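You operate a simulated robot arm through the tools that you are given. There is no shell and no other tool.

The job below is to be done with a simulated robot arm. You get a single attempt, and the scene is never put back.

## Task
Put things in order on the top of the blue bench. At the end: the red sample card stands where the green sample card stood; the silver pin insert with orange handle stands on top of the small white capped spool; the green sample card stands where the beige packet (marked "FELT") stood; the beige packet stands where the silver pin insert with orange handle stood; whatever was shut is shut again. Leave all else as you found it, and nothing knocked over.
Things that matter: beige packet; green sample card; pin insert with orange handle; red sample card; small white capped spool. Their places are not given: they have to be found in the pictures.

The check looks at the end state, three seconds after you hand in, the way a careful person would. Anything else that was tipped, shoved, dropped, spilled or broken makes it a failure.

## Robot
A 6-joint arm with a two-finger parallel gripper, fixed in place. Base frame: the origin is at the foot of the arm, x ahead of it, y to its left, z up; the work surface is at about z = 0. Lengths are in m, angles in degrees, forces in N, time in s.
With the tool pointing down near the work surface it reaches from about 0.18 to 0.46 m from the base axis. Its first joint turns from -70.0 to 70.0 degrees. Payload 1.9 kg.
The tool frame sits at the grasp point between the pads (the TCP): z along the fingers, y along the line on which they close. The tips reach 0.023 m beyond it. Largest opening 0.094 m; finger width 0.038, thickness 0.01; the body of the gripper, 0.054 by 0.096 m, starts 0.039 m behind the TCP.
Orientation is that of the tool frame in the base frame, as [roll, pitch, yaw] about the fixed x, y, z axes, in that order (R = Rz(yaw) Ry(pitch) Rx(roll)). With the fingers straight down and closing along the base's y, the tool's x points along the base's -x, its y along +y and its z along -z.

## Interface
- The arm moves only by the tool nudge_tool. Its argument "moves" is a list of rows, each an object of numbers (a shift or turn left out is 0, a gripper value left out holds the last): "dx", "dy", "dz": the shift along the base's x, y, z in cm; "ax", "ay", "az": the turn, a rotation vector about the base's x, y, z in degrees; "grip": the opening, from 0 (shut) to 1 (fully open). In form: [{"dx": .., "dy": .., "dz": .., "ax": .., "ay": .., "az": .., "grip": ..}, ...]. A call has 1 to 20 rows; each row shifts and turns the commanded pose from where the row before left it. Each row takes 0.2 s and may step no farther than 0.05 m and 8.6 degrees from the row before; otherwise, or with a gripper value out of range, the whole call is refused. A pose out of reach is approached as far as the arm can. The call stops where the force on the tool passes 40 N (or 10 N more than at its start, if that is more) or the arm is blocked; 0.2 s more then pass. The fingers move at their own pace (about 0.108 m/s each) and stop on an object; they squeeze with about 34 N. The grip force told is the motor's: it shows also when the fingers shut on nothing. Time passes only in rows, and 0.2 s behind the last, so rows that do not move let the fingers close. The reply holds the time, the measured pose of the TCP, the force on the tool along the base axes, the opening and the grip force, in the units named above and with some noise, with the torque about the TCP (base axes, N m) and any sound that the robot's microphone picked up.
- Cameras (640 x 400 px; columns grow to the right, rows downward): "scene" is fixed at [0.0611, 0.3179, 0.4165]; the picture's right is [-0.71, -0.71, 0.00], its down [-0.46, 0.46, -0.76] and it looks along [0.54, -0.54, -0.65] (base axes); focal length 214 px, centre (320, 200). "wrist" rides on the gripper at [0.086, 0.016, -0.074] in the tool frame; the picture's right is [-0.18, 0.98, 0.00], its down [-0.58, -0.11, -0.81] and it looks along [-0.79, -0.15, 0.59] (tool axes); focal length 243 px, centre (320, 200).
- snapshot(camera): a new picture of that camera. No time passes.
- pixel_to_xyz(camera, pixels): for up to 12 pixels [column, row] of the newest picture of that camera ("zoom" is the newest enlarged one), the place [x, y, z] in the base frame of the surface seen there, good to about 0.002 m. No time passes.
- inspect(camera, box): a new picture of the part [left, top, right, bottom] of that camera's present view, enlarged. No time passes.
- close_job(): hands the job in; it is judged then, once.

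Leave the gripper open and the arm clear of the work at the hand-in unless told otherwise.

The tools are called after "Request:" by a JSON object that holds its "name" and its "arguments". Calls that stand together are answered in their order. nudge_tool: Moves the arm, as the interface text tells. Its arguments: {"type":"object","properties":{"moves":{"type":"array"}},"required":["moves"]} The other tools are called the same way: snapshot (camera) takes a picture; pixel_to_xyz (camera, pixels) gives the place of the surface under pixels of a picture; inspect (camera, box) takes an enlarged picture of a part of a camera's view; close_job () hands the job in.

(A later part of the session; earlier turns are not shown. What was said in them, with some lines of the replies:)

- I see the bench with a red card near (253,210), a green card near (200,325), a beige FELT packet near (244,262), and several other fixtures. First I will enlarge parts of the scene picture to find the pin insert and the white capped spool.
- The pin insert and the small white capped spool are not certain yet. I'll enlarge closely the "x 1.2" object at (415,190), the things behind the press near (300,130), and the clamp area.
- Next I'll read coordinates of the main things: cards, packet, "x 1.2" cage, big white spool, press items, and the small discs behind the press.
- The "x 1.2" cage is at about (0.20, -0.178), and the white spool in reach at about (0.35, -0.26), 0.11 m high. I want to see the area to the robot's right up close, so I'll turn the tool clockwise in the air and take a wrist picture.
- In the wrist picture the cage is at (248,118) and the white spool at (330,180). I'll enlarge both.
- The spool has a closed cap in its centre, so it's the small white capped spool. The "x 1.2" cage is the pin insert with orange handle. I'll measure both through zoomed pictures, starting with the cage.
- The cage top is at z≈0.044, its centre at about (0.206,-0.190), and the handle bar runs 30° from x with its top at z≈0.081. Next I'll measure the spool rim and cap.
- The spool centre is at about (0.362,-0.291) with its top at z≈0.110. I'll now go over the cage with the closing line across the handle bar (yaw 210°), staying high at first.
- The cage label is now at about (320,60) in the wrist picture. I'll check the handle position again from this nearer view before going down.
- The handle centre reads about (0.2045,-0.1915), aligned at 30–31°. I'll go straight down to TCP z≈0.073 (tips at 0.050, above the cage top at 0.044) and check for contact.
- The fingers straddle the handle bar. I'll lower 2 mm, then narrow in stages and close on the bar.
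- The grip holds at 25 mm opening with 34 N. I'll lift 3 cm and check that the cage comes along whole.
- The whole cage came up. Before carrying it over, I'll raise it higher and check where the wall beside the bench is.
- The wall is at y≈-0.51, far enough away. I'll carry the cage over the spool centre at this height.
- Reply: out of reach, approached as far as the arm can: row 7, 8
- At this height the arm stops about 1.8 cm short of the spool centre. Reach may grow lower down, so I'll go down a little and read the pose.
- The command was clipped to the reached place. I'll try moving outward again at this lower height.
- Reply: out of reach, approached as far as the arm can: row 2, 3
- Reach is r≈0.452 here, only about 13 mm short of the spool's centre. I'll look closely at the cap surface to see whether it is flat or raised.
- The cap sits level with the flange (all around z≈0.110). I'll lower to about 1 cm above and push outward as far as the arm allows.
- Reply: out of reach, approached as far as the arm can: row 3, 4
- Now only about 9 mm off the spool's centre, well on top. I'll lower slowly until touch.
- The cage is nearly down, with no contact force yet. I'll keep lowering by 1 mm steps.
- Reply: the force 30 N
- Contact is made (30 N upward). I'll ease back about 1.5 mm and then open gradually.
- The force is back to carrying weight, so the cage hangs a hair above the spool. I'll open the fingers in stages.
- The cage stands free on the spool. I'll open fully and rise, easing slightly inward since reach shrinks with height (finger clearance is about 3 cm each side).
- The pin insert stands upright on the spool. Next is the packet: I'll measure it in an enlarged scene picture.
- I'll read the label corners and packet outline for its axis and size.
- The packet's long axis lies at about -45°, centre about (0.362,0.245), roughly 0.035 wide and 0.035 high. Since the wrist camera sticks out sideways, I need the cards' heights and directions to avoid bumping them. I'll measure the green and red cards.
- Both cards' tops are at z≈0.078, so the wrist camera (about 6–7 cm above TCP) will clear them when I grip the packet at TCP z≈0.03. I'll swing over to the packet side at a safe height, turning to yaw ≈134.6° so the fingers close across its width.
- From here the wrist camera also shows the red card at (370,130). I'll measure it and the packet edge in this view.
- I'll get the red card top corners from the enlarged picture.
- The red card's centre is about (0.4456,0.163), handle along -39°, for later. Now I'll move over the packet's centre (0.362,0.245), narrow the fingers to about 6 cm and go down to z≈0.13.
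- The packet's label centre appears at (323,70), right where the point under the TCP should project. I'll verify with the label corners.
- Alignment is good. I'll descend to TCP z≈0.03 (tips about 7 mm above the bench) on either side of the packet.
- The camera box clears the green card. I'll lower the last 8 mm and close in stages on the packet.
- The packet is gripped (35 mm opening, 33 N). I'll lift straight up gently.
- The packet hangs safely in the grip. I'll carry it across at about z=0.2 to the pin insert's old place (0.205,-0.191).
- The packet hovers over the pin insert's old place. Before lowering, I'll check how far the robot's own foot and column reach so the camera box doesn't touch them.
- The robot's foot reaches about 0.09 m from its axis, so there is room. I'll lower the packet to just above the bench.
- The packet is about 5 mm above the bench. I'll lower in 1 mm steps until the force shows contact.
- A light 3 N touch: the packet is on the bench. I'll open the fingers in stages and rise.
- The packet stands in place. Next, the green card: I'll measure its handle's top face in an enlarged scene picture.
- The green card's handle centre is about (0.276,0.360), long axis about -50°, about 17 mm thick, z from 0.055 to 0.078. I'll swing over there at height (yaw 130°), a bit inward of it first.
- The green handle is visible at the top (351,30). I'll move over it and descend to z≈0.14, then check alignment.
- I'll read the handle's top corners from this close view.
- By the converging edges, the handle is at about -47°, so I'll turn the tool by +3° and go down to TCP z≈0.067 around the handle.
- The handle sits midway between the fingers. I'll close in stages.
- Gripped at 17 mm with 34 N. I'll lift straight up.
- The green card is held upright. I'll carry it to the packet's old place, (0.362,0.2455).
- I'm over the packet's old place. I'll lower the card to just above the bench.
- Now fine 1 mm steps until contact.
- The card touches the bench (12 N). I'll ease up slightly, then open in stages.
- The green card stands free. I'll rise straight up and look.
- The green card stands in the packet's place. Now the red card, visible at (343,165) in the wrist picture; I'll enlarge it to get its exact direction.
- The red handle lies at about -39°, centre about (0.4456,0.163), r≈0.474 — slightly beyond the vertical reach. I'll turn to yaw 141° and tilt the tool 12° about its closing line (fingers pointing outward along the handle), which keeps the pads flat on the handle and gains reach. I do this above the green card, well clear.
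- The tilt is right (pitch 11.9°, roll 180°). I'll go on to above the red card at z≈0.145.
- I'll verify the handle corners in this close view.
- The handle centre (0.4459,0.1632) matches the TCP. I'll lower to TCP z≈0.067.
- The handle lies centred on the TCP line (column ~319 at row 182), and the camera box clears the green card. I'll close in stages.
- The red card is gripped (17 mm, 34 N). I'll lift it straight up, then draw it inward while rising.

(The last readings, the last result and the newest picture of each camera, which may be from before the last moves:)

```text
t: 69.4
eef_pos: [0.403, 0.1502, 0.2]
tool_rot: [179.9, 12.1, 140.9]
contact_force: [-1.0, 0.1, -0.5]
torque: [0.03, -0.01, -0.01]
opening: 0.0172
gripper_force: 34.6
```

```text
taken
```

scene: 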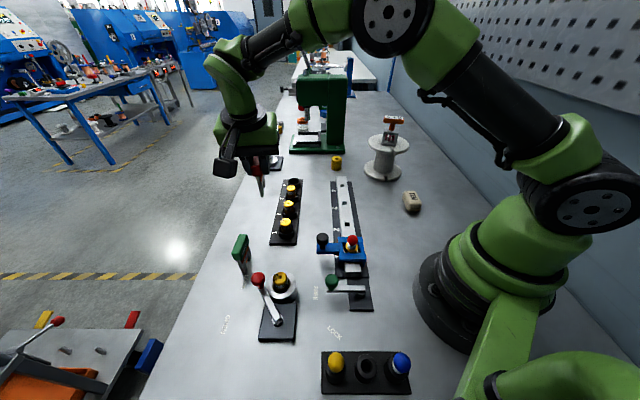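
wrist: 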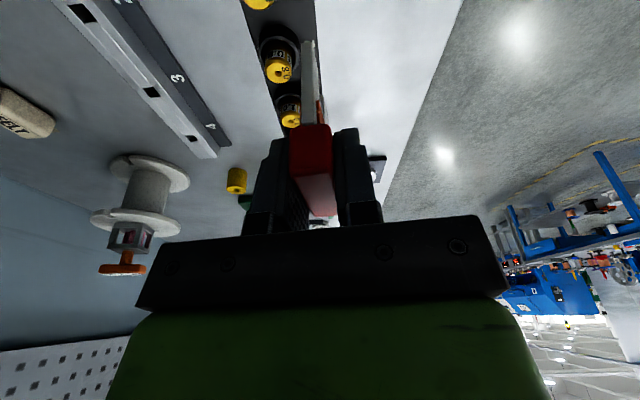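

I'll carry it on the robot's side of the green card toward the green card's old place, turning by -8° so it stands as the green card did.

Request:
{"name": "nudge_tool", "arguments": {"moves": [{"dx": -1.0, "dy": 1.1}, {"dx": -2.04, "dy": 2.2}, {"dx": -2.04, "dy": 2.2}, {"dx": -2.04, "dy": 2.2}, {"dx": -2.04, "dy": 2.2}, {"dx": -1.04, "dy": 1.1}, {"dx": -1.27, "dy": 2.77, "az": -4}, {"dx": -1.27, "dy": 2.77, "az": -4}, {"dx": -1.27, "dy": 2.77}, {}]}}

Request:
{"name": "snapshot", "arguments": {"camera": "scene"}}

```text
t: 71.6
eef_pos: [0.2627, 0.3434, 0.2002]
tool_rot: [-179.9, 12.0, 132.9]
contact_force: [-0.5, -0.2, 0.0]
torque: [-0.01, -0.02, -0.02]
opening: 0.0173
gripper_force: 33.6
```

```text
taken
```

scene: 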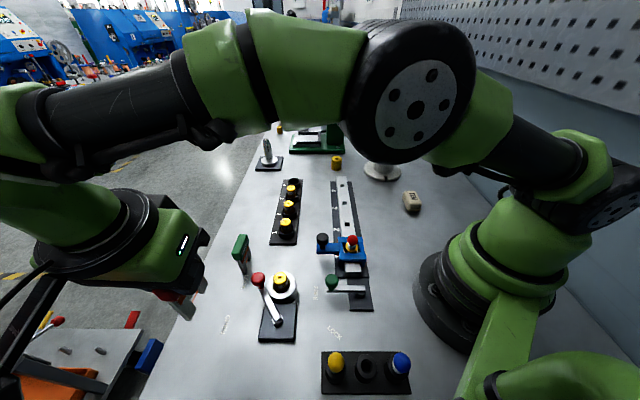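

Now I'll descend to z≈0.13 and move outward to the green card's old centre (0.2755,0.361).

Request:
{"name": "nudge_tool", "arguments": {"moves": [{"dz": -2}, {"dz": -2.5}, {"dz": -2.5}, {"dx": 0.64, "dy": 0.88}, {"dx": 0.64, "dy": 0.88}, {}]}}

Request:
{"name": "nudge_tool", "arguments": {"moves": [{}]}}

Request:
{"name": "snapshot", "arguments": {"camera": "scene"}}

```text
t: 73.0
eef_pos: [0.274, 0.3607, 0.1304]
tool_rot: [179.9, 11.9, 132.9]
contact_force: [0.6, 0.4, -0.2]
torque: [0.01, -0.02, -0.01]
opening: 0.0174
gripper_force: 33.8
```

```text
t: 73.4
eef_pos: [0.274, 0.3602, 0.1299]
tool_rot: [179.9, 12.1, 132.9]
contact_force: [-0.1, 0.4, -0.8]
torque: [0.03, 0.0, -0.02]
opening: 0.0169
gripper_force: 34.0
```

```text
taken
```

scene: 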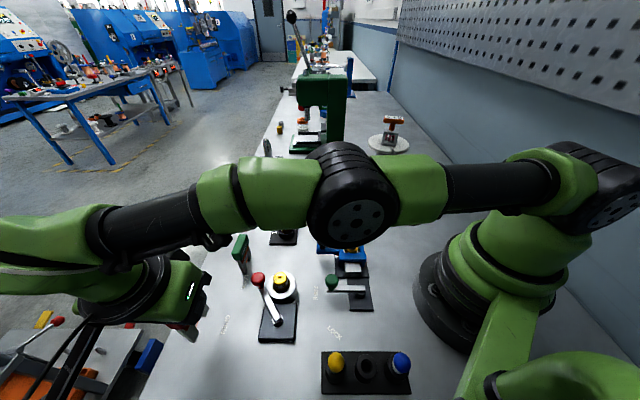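

Reached. Before lowering, I'll check how high the elbow is above the fixtures.

Request:
{"name": "pixel_to_xyz", "arguments": {"camera": "scene", "pixels": [[345, 240], [345, 220], [345, 180], [320, 215], [390, 215]]}}

Request:
{"name": "nudge_tool", "arguments": {"moves": [{"dx": 0.12, "dz": -1.5}, {"dz": -1.5}, {"dz": -1.2}, {"dz": -0.8}, {"dz": -0.5}, {}]}}

Request:
{"name": "snapshot", "arguments": {"camera": "scene"}}

```text
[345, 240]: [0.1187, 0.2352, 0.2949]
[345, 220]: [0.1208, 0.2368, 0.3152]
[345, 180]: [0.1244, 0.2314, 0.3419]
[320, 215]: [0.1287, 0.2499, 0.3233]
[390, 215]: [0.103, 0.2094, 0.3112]
```

```text
t: 74.8
eef_pos: [0.2747, 0.3614, 0.0735]
tool_rot: [179.9, 11.9, 133.0]
contact_force: [0.0, -1.4, -0.3]
torque: [0.03, -0.03, 0.04]
opening: 0.0174
gripper_force: 33.4
```

```text
taken
```

scene: 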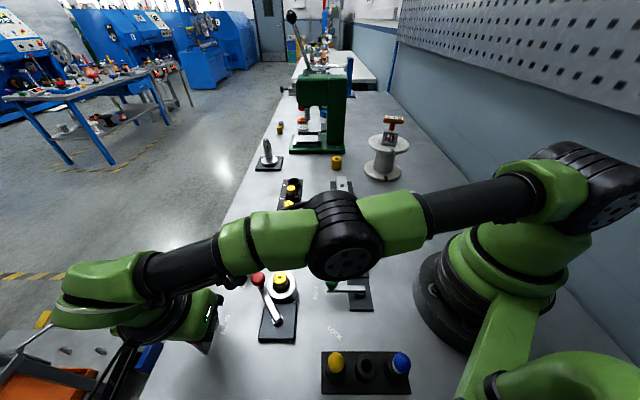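

The elbow is around 0.25 m up, no danger. The red card is about 5 mm above the bench; now fine steps until contact.

Request:
{"name": "nudge_tool", "arguments": {"moves": [{"dz": -0.2}, {"dz": -0.1}, {}]}}

Request:
{"name": "nudge_tool", "arguments": {"moves": [{"dz": -0.1}, {}]}}

```text
t: 75.6
eef_pos: [0.2748, 0.3619, 0.0726]
tool_rot: [179.9, 12.0, 132.8]
contact_force: [-0.4, -0.1, -1.8]
torque: [0.0, 0.0, -0.01]
opening: 0.017
gripper_force: 34.0
```

```text
t: 76.2
eef_pos: [0.2758, 0.3599, 0.0712]
tool_rot: [179.9, 11.9, 132.9]
contact_force: [-0.6, 0.3, -0.2]
torque: [0.05, 0.0, 0.01]
opening: 0.0171
gripper_force: 33.9
```

Request:
{"name": "nudge_tool", "arguments": {"moves": [{"dz": -0.1}, {}]}}

Request:
{"name": "nudge_tool", "arguments": {"moves": [{"dz": -0.1}, {}]}}

```text
t: 76.8
eef_pos: [0.2746, 0.3599, 0.0699]
tool_rot: [179.9, 12.0, 132.8]
contact_force: [0.9, -0.1, -0.9]
torque: [0.01, -0.01, -0.01]
opening: 0.0173
gripper_force: 34.1
```

```text
t: 77.4
eef_pos: [0.2739, 0.3608, 0.0696]
tool_rot: [179.9, 11.9, 133.0]
contact_force: [-0.3, 0.6, 0.4]
torque: [0.01, 0.02, -0.02]
opening: 0.0172
gripper_force: 33.7
```

Request:
{"name": "nudge_tool", "arguments": {"moves": [{"dz": -0.1}, {}]}}

Request:
{"name": "nudge_tool", "arguments": {"moves": [{"dz": -0.08}, {}]}}

```text
t: 78.0
eef_pos: [0.2735, 0.3597, 0.0676]
tool_rot: [-180.0, 12.0, 133.1]
contact_force: [-0.3, 0.5, -0.5]
torque: [-0.04, 0.02, -0.05]
opening: 0.0173
gripper_force: 34.2
```

```text
t: 78.6
eef_pos: [0.2736, 0.36, 0.0674]
tool_rot: [180.0, 11.9, 133.0]
contact_force: [0.3, -0.7, 0.0]
torque: [0.02, 0.01, 0.0]
opening: 0.0172
gripper_force: 34.3
```

Still no contact; I'll continue in 1 mm steps.

Request:
{"name": "nudge_tool", "arguments": {"moves": [{"dz": -0.08}, {}]}}

Request:
{"name": "nudge_tool", "arguments": {"moves": [{"dz": -0.08}, {}]}}

```text
t: 79.2
eef_pos: [0.2738, 0.36, 0.067]
tool_rot: [-180.0, 12.0, 133.0]
contact_force: [-0.1, 0.4, -0.4]
torque: [-0.01, -0.03, -0.04]
opening: 0.0171
gripper_force: 33.6
```

```text
t: 79.8
eef_pos: [0.2746, 0.3614, 0.0684]
tool_rot: [179.9, 12.0, 133.0]
contact_force: [-0.5, -0.5, -0.5]
torque: [-0.01, 0.0, 0.0]
opening: 0.0173
gripper_force: 34.1
```

The readings hover near 0.068 with no force. I'll look at the card's feet in the scene and wrist pictures.

Request:
{"name": "inspect", "arguments": {"camera": "scene", "box": [140, 270, 260, 390]}}

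Request:
{"name": "snapshot", "arguments": {"camera": "wrist"}}

Request:
{"name": "nudge_tool", "arguments": {"moves": [{}]}}

Request:
{"name": "nudge_tool", "arguments": {"moves": [{}]}}

```text
3.33 times, centred on (200, 330) of scene
```

zoom: 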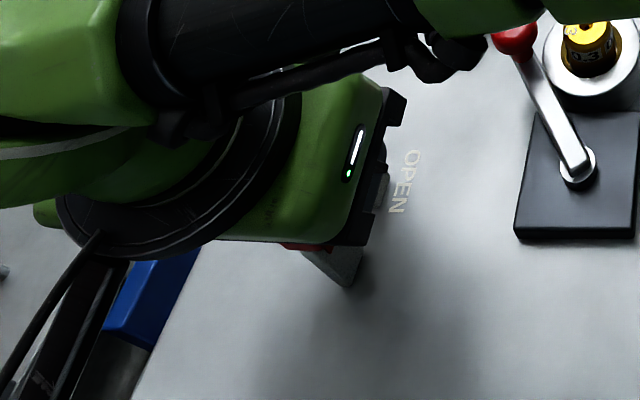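

```text
taken
```

wrist: 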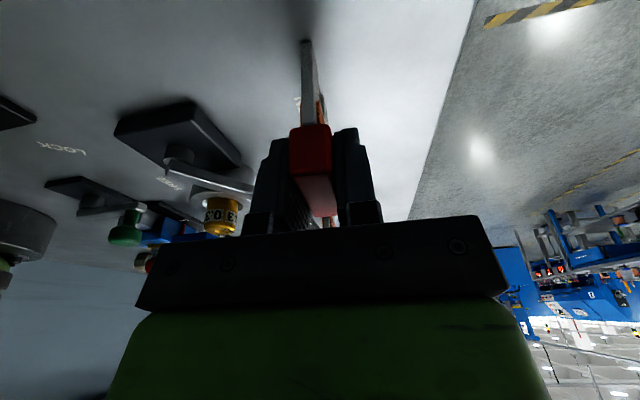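

```text
t: 80.2
eef_pos: [0.2742, 0.3603, 0.0686]
tool_rot: [180.0, 12.1, 133.0]
contact_force: [-0.3, -0.5, 0.7]
torque: [0.01, -0.01, 0.02]
opening: 0.0173
gripper_force: 34.5
```

```text
t: 80.6
eef_pos: [0.2749, 0.3602, 0.0681]
tool_rot: [-180.0, 12.0, 133.0]
contact_force: [-0.1, 1.1, -0.7]
torque: [-0.01, -0.01, -0.02]
opening: 0.0173
gripper_force: 33.4
```

z is about 0.068 now, right at the expected contact height. Another small step.

Request:
{"name": "nudge_tool", "arguments": {"moves": [{"dz": -0.08}, {}]}}

Request:
{"name": "nudge_tool", "arguments": {"moves": [{"dz": -0.08}, {}]}}

```text
t: 81.2
eef_pos: [0.2753, 0.3611, 0.0668]
tool_rot: [179.7, 12.0, 132.9]
contact_force: [-2.1, -4.8, 26.2]
torque: [-0.31, 0.06, -0.05]
opening: 0.0173
gripper_force: 33.4
```

```text
t: 81.8
eef_pos: [0.2755, 0.3611, 0.0672]
tool_rot: [179.6, 12.0, 132.9]
contact_force: [0.1, -0.6, 32.1]
torque: [-0.02, 0.07, 0.01]
opening: 0.0173
gripper_force: 33.9
```

Contact (32 N). I'll back off about 1.5 mm to relieve the load.

Request:
{"name": "nudge_tool", "arguments": {"moves": [{"dz": 0.12}, {}]}}

```text
t: 82.4
eef_pos: [0.2738, 0.3608, 0.067]
tool_rot: [180.0, 11.9, 133.1]
contact_force: [-5.5, 7.2, 27.0]
torque: [0.4, 0.29, 0.03]
opening: 0.0174
gripper_force: 33.9
```

Request:
{"name": "nudge_tool", "arguments": {"moves": [{"dz": 0.08}, {}]}}

```text
t: 83.0
eef_pos: [0.2754, 0.3603, 0.0672]
tool_rot: [179.9, 11.9, 132.8]
contact_force: [-3.2, 5.1, 21.2]
torque: [0.27, 0.2, -0.01]
opening: 0.017
gripper_force: 33.7
```

Request:
{"name": "nudge_tool", "arguments": {"moves": [{"dz": 0.08}, {}]}}

Request:
{"name": "nudge_tool", "arguments": {"moves": [{"dz": 0.06}, {}]}}

```text
t: 83.6
eef_pos: [0.2757, 0.3597, 0.0668]
tool_rot: [-180.0, 12.1, 132.9]
contact_force: [1.2, 2.6, 12.4]
torque: [0.28, 0.01, 0.0]
opening: 0.0174
gripper_force: 33.8
```

```text
t: 84.2
eef_pos: [0.2752, 0.3596, 0.0668]
tool_rot: [-179.7, 12.0, 132.9]
contact_force: [-0.5, 0.1, -0.6]
torque: [0.0, 0.0, 0.0]
opening: 0.0172
gripper_force: 34.0
```

The load is relieved and the card is at the bench. I'll open in stages.

Request:
{"name": "nudge_tool", "arguments": {"moves": [{"grip": 0.24}, {"grip": 0.3}, {"grip": 0.4}, {"grip": 0.55}, {"grip": 0.6}, {}]}}

Request:
{"name": "snapshot", "arguments": {"camera": "wrist"}}

Request:
{"name": "inspect", "arguments": {"camera": "scene", "box": [140, 270, 260, 390]}}

```text
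t: 85.6
eef_pos: [0.2753, 0.3601, 0.0685]
tool_rot: [-180.0, 11.9, 133.1]
contact_force: [-0.4, -0.5, 0.4]
torque: [0.0, 0.05, 0.01]
opening: 0.0563
gripper_force: 0.0
```

```text
taken
```

wrist: 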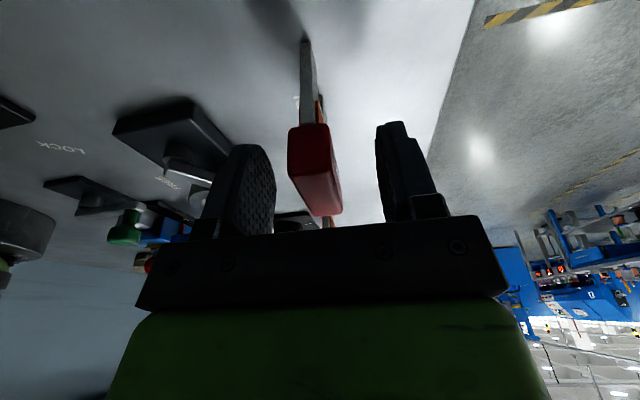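

```text
3.33 times, centred on (200, 330) of scene
```

zoom: 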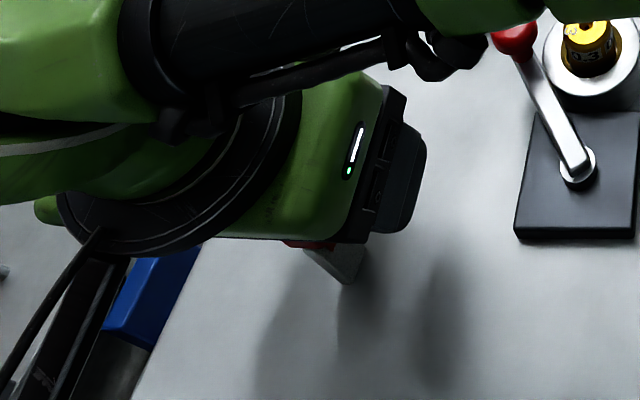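

The red card stands by itself between the open fingers. I'll rise straight up, then move inward and away, and undo the tilt up high.

Request:
{"name": "nudge_tool", "arguments": {"moves": [{"dz": 0.8}, {"dz": 1.2}, {"dz": 2}, {"dz": 2.2}, {"dz": 2, "dx": -0.6, "dy": -0.8}, {"dz": 2.5, "dx": -1, "dy": -1.5}, {"dz": 2.5, "dx": 0, "dy": -3}, {"dz": 2, "dx": 0, "dy": -4}, {}]}}

Request:
{"name": "snapshot", "arguments": {"camera": "scene"}}

```text
t: 87.6
eef_pos: [0.2696, 0.289, 0.2255]
tool_rot: [180.0, 11.9, 132.9]
contact_force: [-0.7, 0.2, -0.2]
torque: [0.02, -0.01, 0.02]
opening: 0.0565
gripper_force: 0.1
out of reach, approached as far as the arm can: row 5, 6, 7
```

```text
taken
```

scene: 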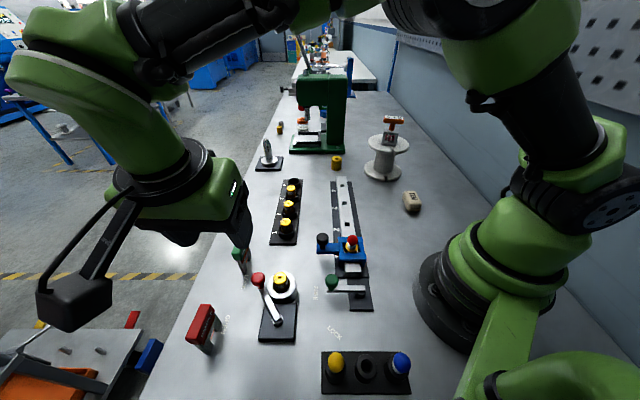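

The red card stands where the green stood. I'll move the arm up and away to a clear position, undoing the tilt, then inspect everything.

Request:
{"name": "nudge_tool", "arguments": {"moves": [{"dz": 1.0, "dy": -2}, {"dz": 1.0, "dy": -3}, {"dy": -3.5, "dz": 1, "ax": 4.39, "ay": 4.09}, {"dy": -3.5, "dz": 1, "ax": 4.39, "ay": 4.09}, {"dy": -3.5, "dz": 1, "az": 7}, {"dy": -3.5, "dz": 1, "az": 8}, {"dy": -3.5, "dz": 1, "az": 8}, {"dy": -3.5, "az": 8}, {"dy": -3.5, "az": 8}, {"az": 8, "grip": 1.0}, {}]}}

Request:
{"name": "snapshot", "arguments": {"camera": "scene"}}

Request:
{"name": "snapshot", "arguments": {"camera": "wrist"}}

Request:
{"name": "inspect", "arguments": {"camera": "scene", "box": [170, 180, 320, 370]}}

Request:
{"name": "inspect", "arguments": {"camera": "scene", "box": [340, 90, 460, 230]}}

```text
t: 90.0
eef_pos: [0.2707, -0.0084, 0.2926]
tool_rot: [-180.0, 0.1, 179.9]
contact_force: [-0.3, -0.2, 0.9]
torque: [-0.03, 0.0, -0.01]
opening: 0.094
gripper_force: 0.1
```

```text
taken
```

scene: 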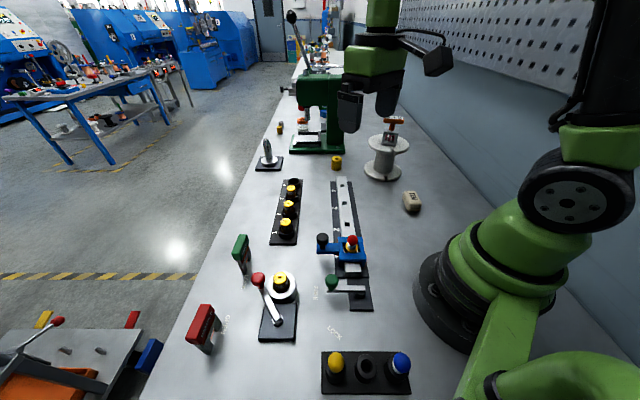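

```text
taken
```

wrist: 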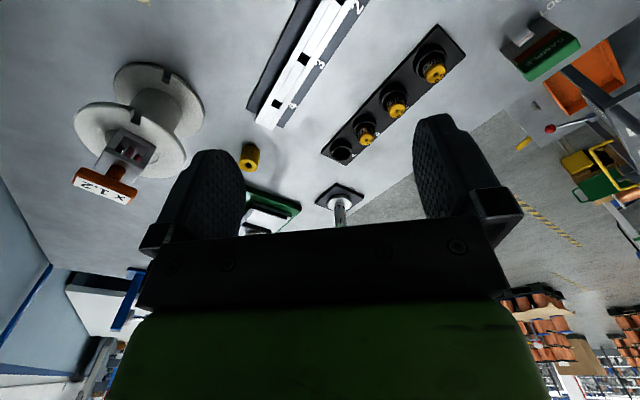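

```text
2.11 times, centred on (245, 275) of scene
```

zoom: 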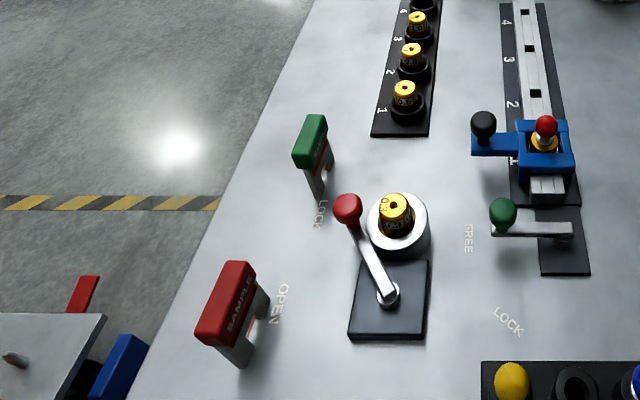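

```text
2.86 times, centred on (400, 160) of scene
```

zoom: 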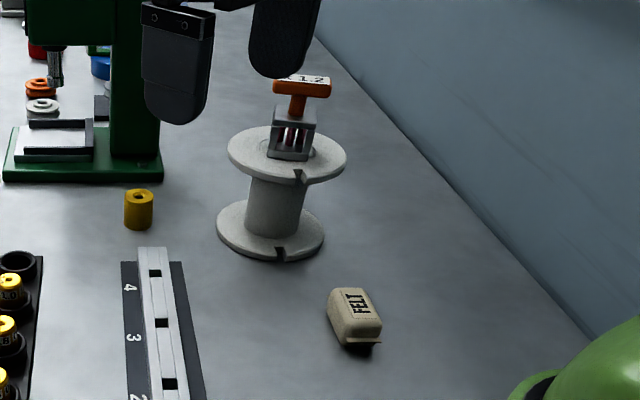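

All four things look in place and upright. I'll verify positions with coordinates on the red and green cards, the packet and the pin insert.

Request:
{"name": "inspect", "arguments": {"camera": "scene", "box": [175, 295, 235, 360]}}

Request:
{"name": "pixel_to_xyz", "arguments": {"camera": "zoom", "pixels": [[292, 75], [340, 75], [200, 265], [240, 275], [265, 170]]}}

Request:
{"name": "inspect", "arguments": {"camera": "scene", "box": [215, 225, 265, 285]}}

Request:
{"name": "pixel_to_xyz", "arguments": {"camera": "zoom", "pixels": [[320, 80], [270, 180], [320, 190], [340, 90], [300, 130]]}}

Request:
{"name": "pixel_to_xyz", "arguments": {"camera": "scene", "pixels": [[410, 196], [412, 205], [394, 119], [390, 145], [385, 140], [378, 142]]}}

Request:
{"name": "inspect", "arguments": {"camera": "wrist", "box": [60, 50, 220, 220]}}

```text
6.15 times, centred on (205, 328) of scene
```

zoom: 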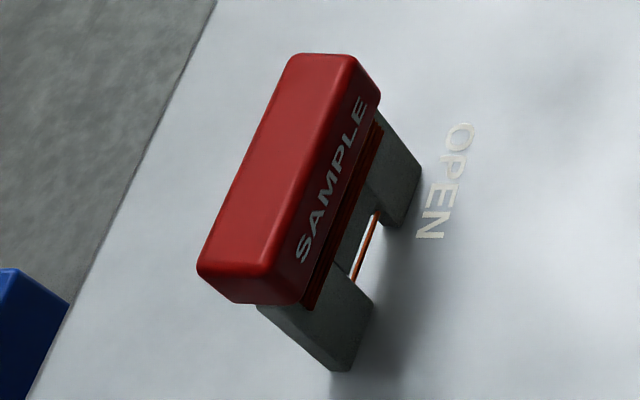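

```text
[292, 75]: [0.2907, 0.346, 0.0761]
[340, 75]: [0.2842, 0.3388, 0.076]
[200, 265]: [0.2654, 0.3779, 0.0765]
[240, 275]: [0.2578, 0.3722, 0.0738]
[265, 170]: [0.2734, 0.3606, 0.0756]
```

```text
6.67 times, centred on (240, 255) of scene
```

zoom: 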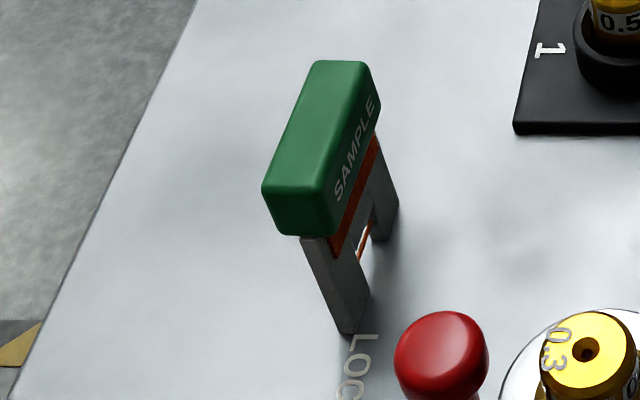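

```text
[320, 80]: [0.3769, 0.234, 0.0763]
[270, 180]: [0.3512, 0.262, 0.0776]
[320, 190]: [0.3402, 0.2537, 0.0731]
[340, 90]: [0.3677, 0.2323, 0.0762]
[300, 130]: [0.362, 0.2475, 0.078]
```

```text
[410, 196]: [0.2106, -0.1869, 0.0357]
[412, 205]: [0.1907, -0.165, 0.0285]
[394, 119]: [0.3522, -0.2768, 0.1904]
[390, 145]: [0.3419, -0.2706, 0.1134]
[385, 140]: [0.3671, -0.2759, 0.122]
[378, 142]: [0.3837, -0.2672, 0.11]
```

```text
2.35 times, centred on (140, 135) of wrist
```

zoom: 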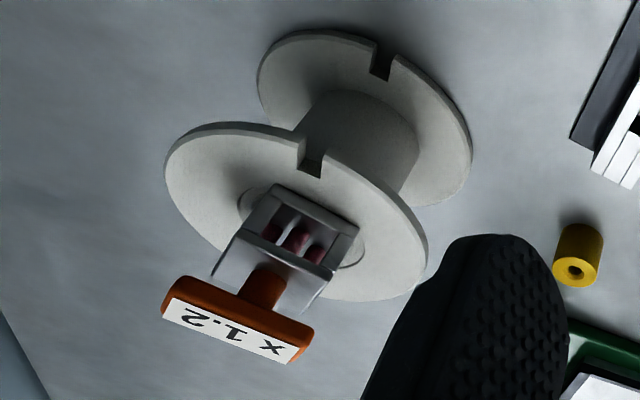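

Everything checks out:
- The red card stands at the green card's old place, within about 2 mm.
- The green card stands at the packet's old place.
- The packet lies at the pin insert's old place.
- The pin insert stands level on the spool.

The levers, rack and other items look unmoved. Nothing was opened, so there is nothing to shut. The gripper is open and the arm is clear, so I'm handing in the job.

Request:
{"name": "close_job", "arguments": {}}

```text
The job is handed in.
```

The job is handed in, and in the last pictures all four items are upright and in their new places. The hand-in reply didn't include a result.

- **Pin insert:** it stands on the white capped spool, about 9 mm short of the spool's centre because the arm could reach no farther at that height.
- **Beige packet:** it stands where the pin insert stood. It is still turned the way it lay before, not the way the insert was.
- **Green card:** it stands where the packet stood.
- **Red card:** it stands where the green card stood, within about 2 mm and turned the same way.

I took the square silver cage marked "x 1.2" as the pin insert. The spool I used is the only white capped spool I found within the arm's reach.

I never opened or unlocked anything, so nothing needed shutting again. In the last pictures, nothing else looked moved or knocked over. The gripper is open and the arm is clear of the work.
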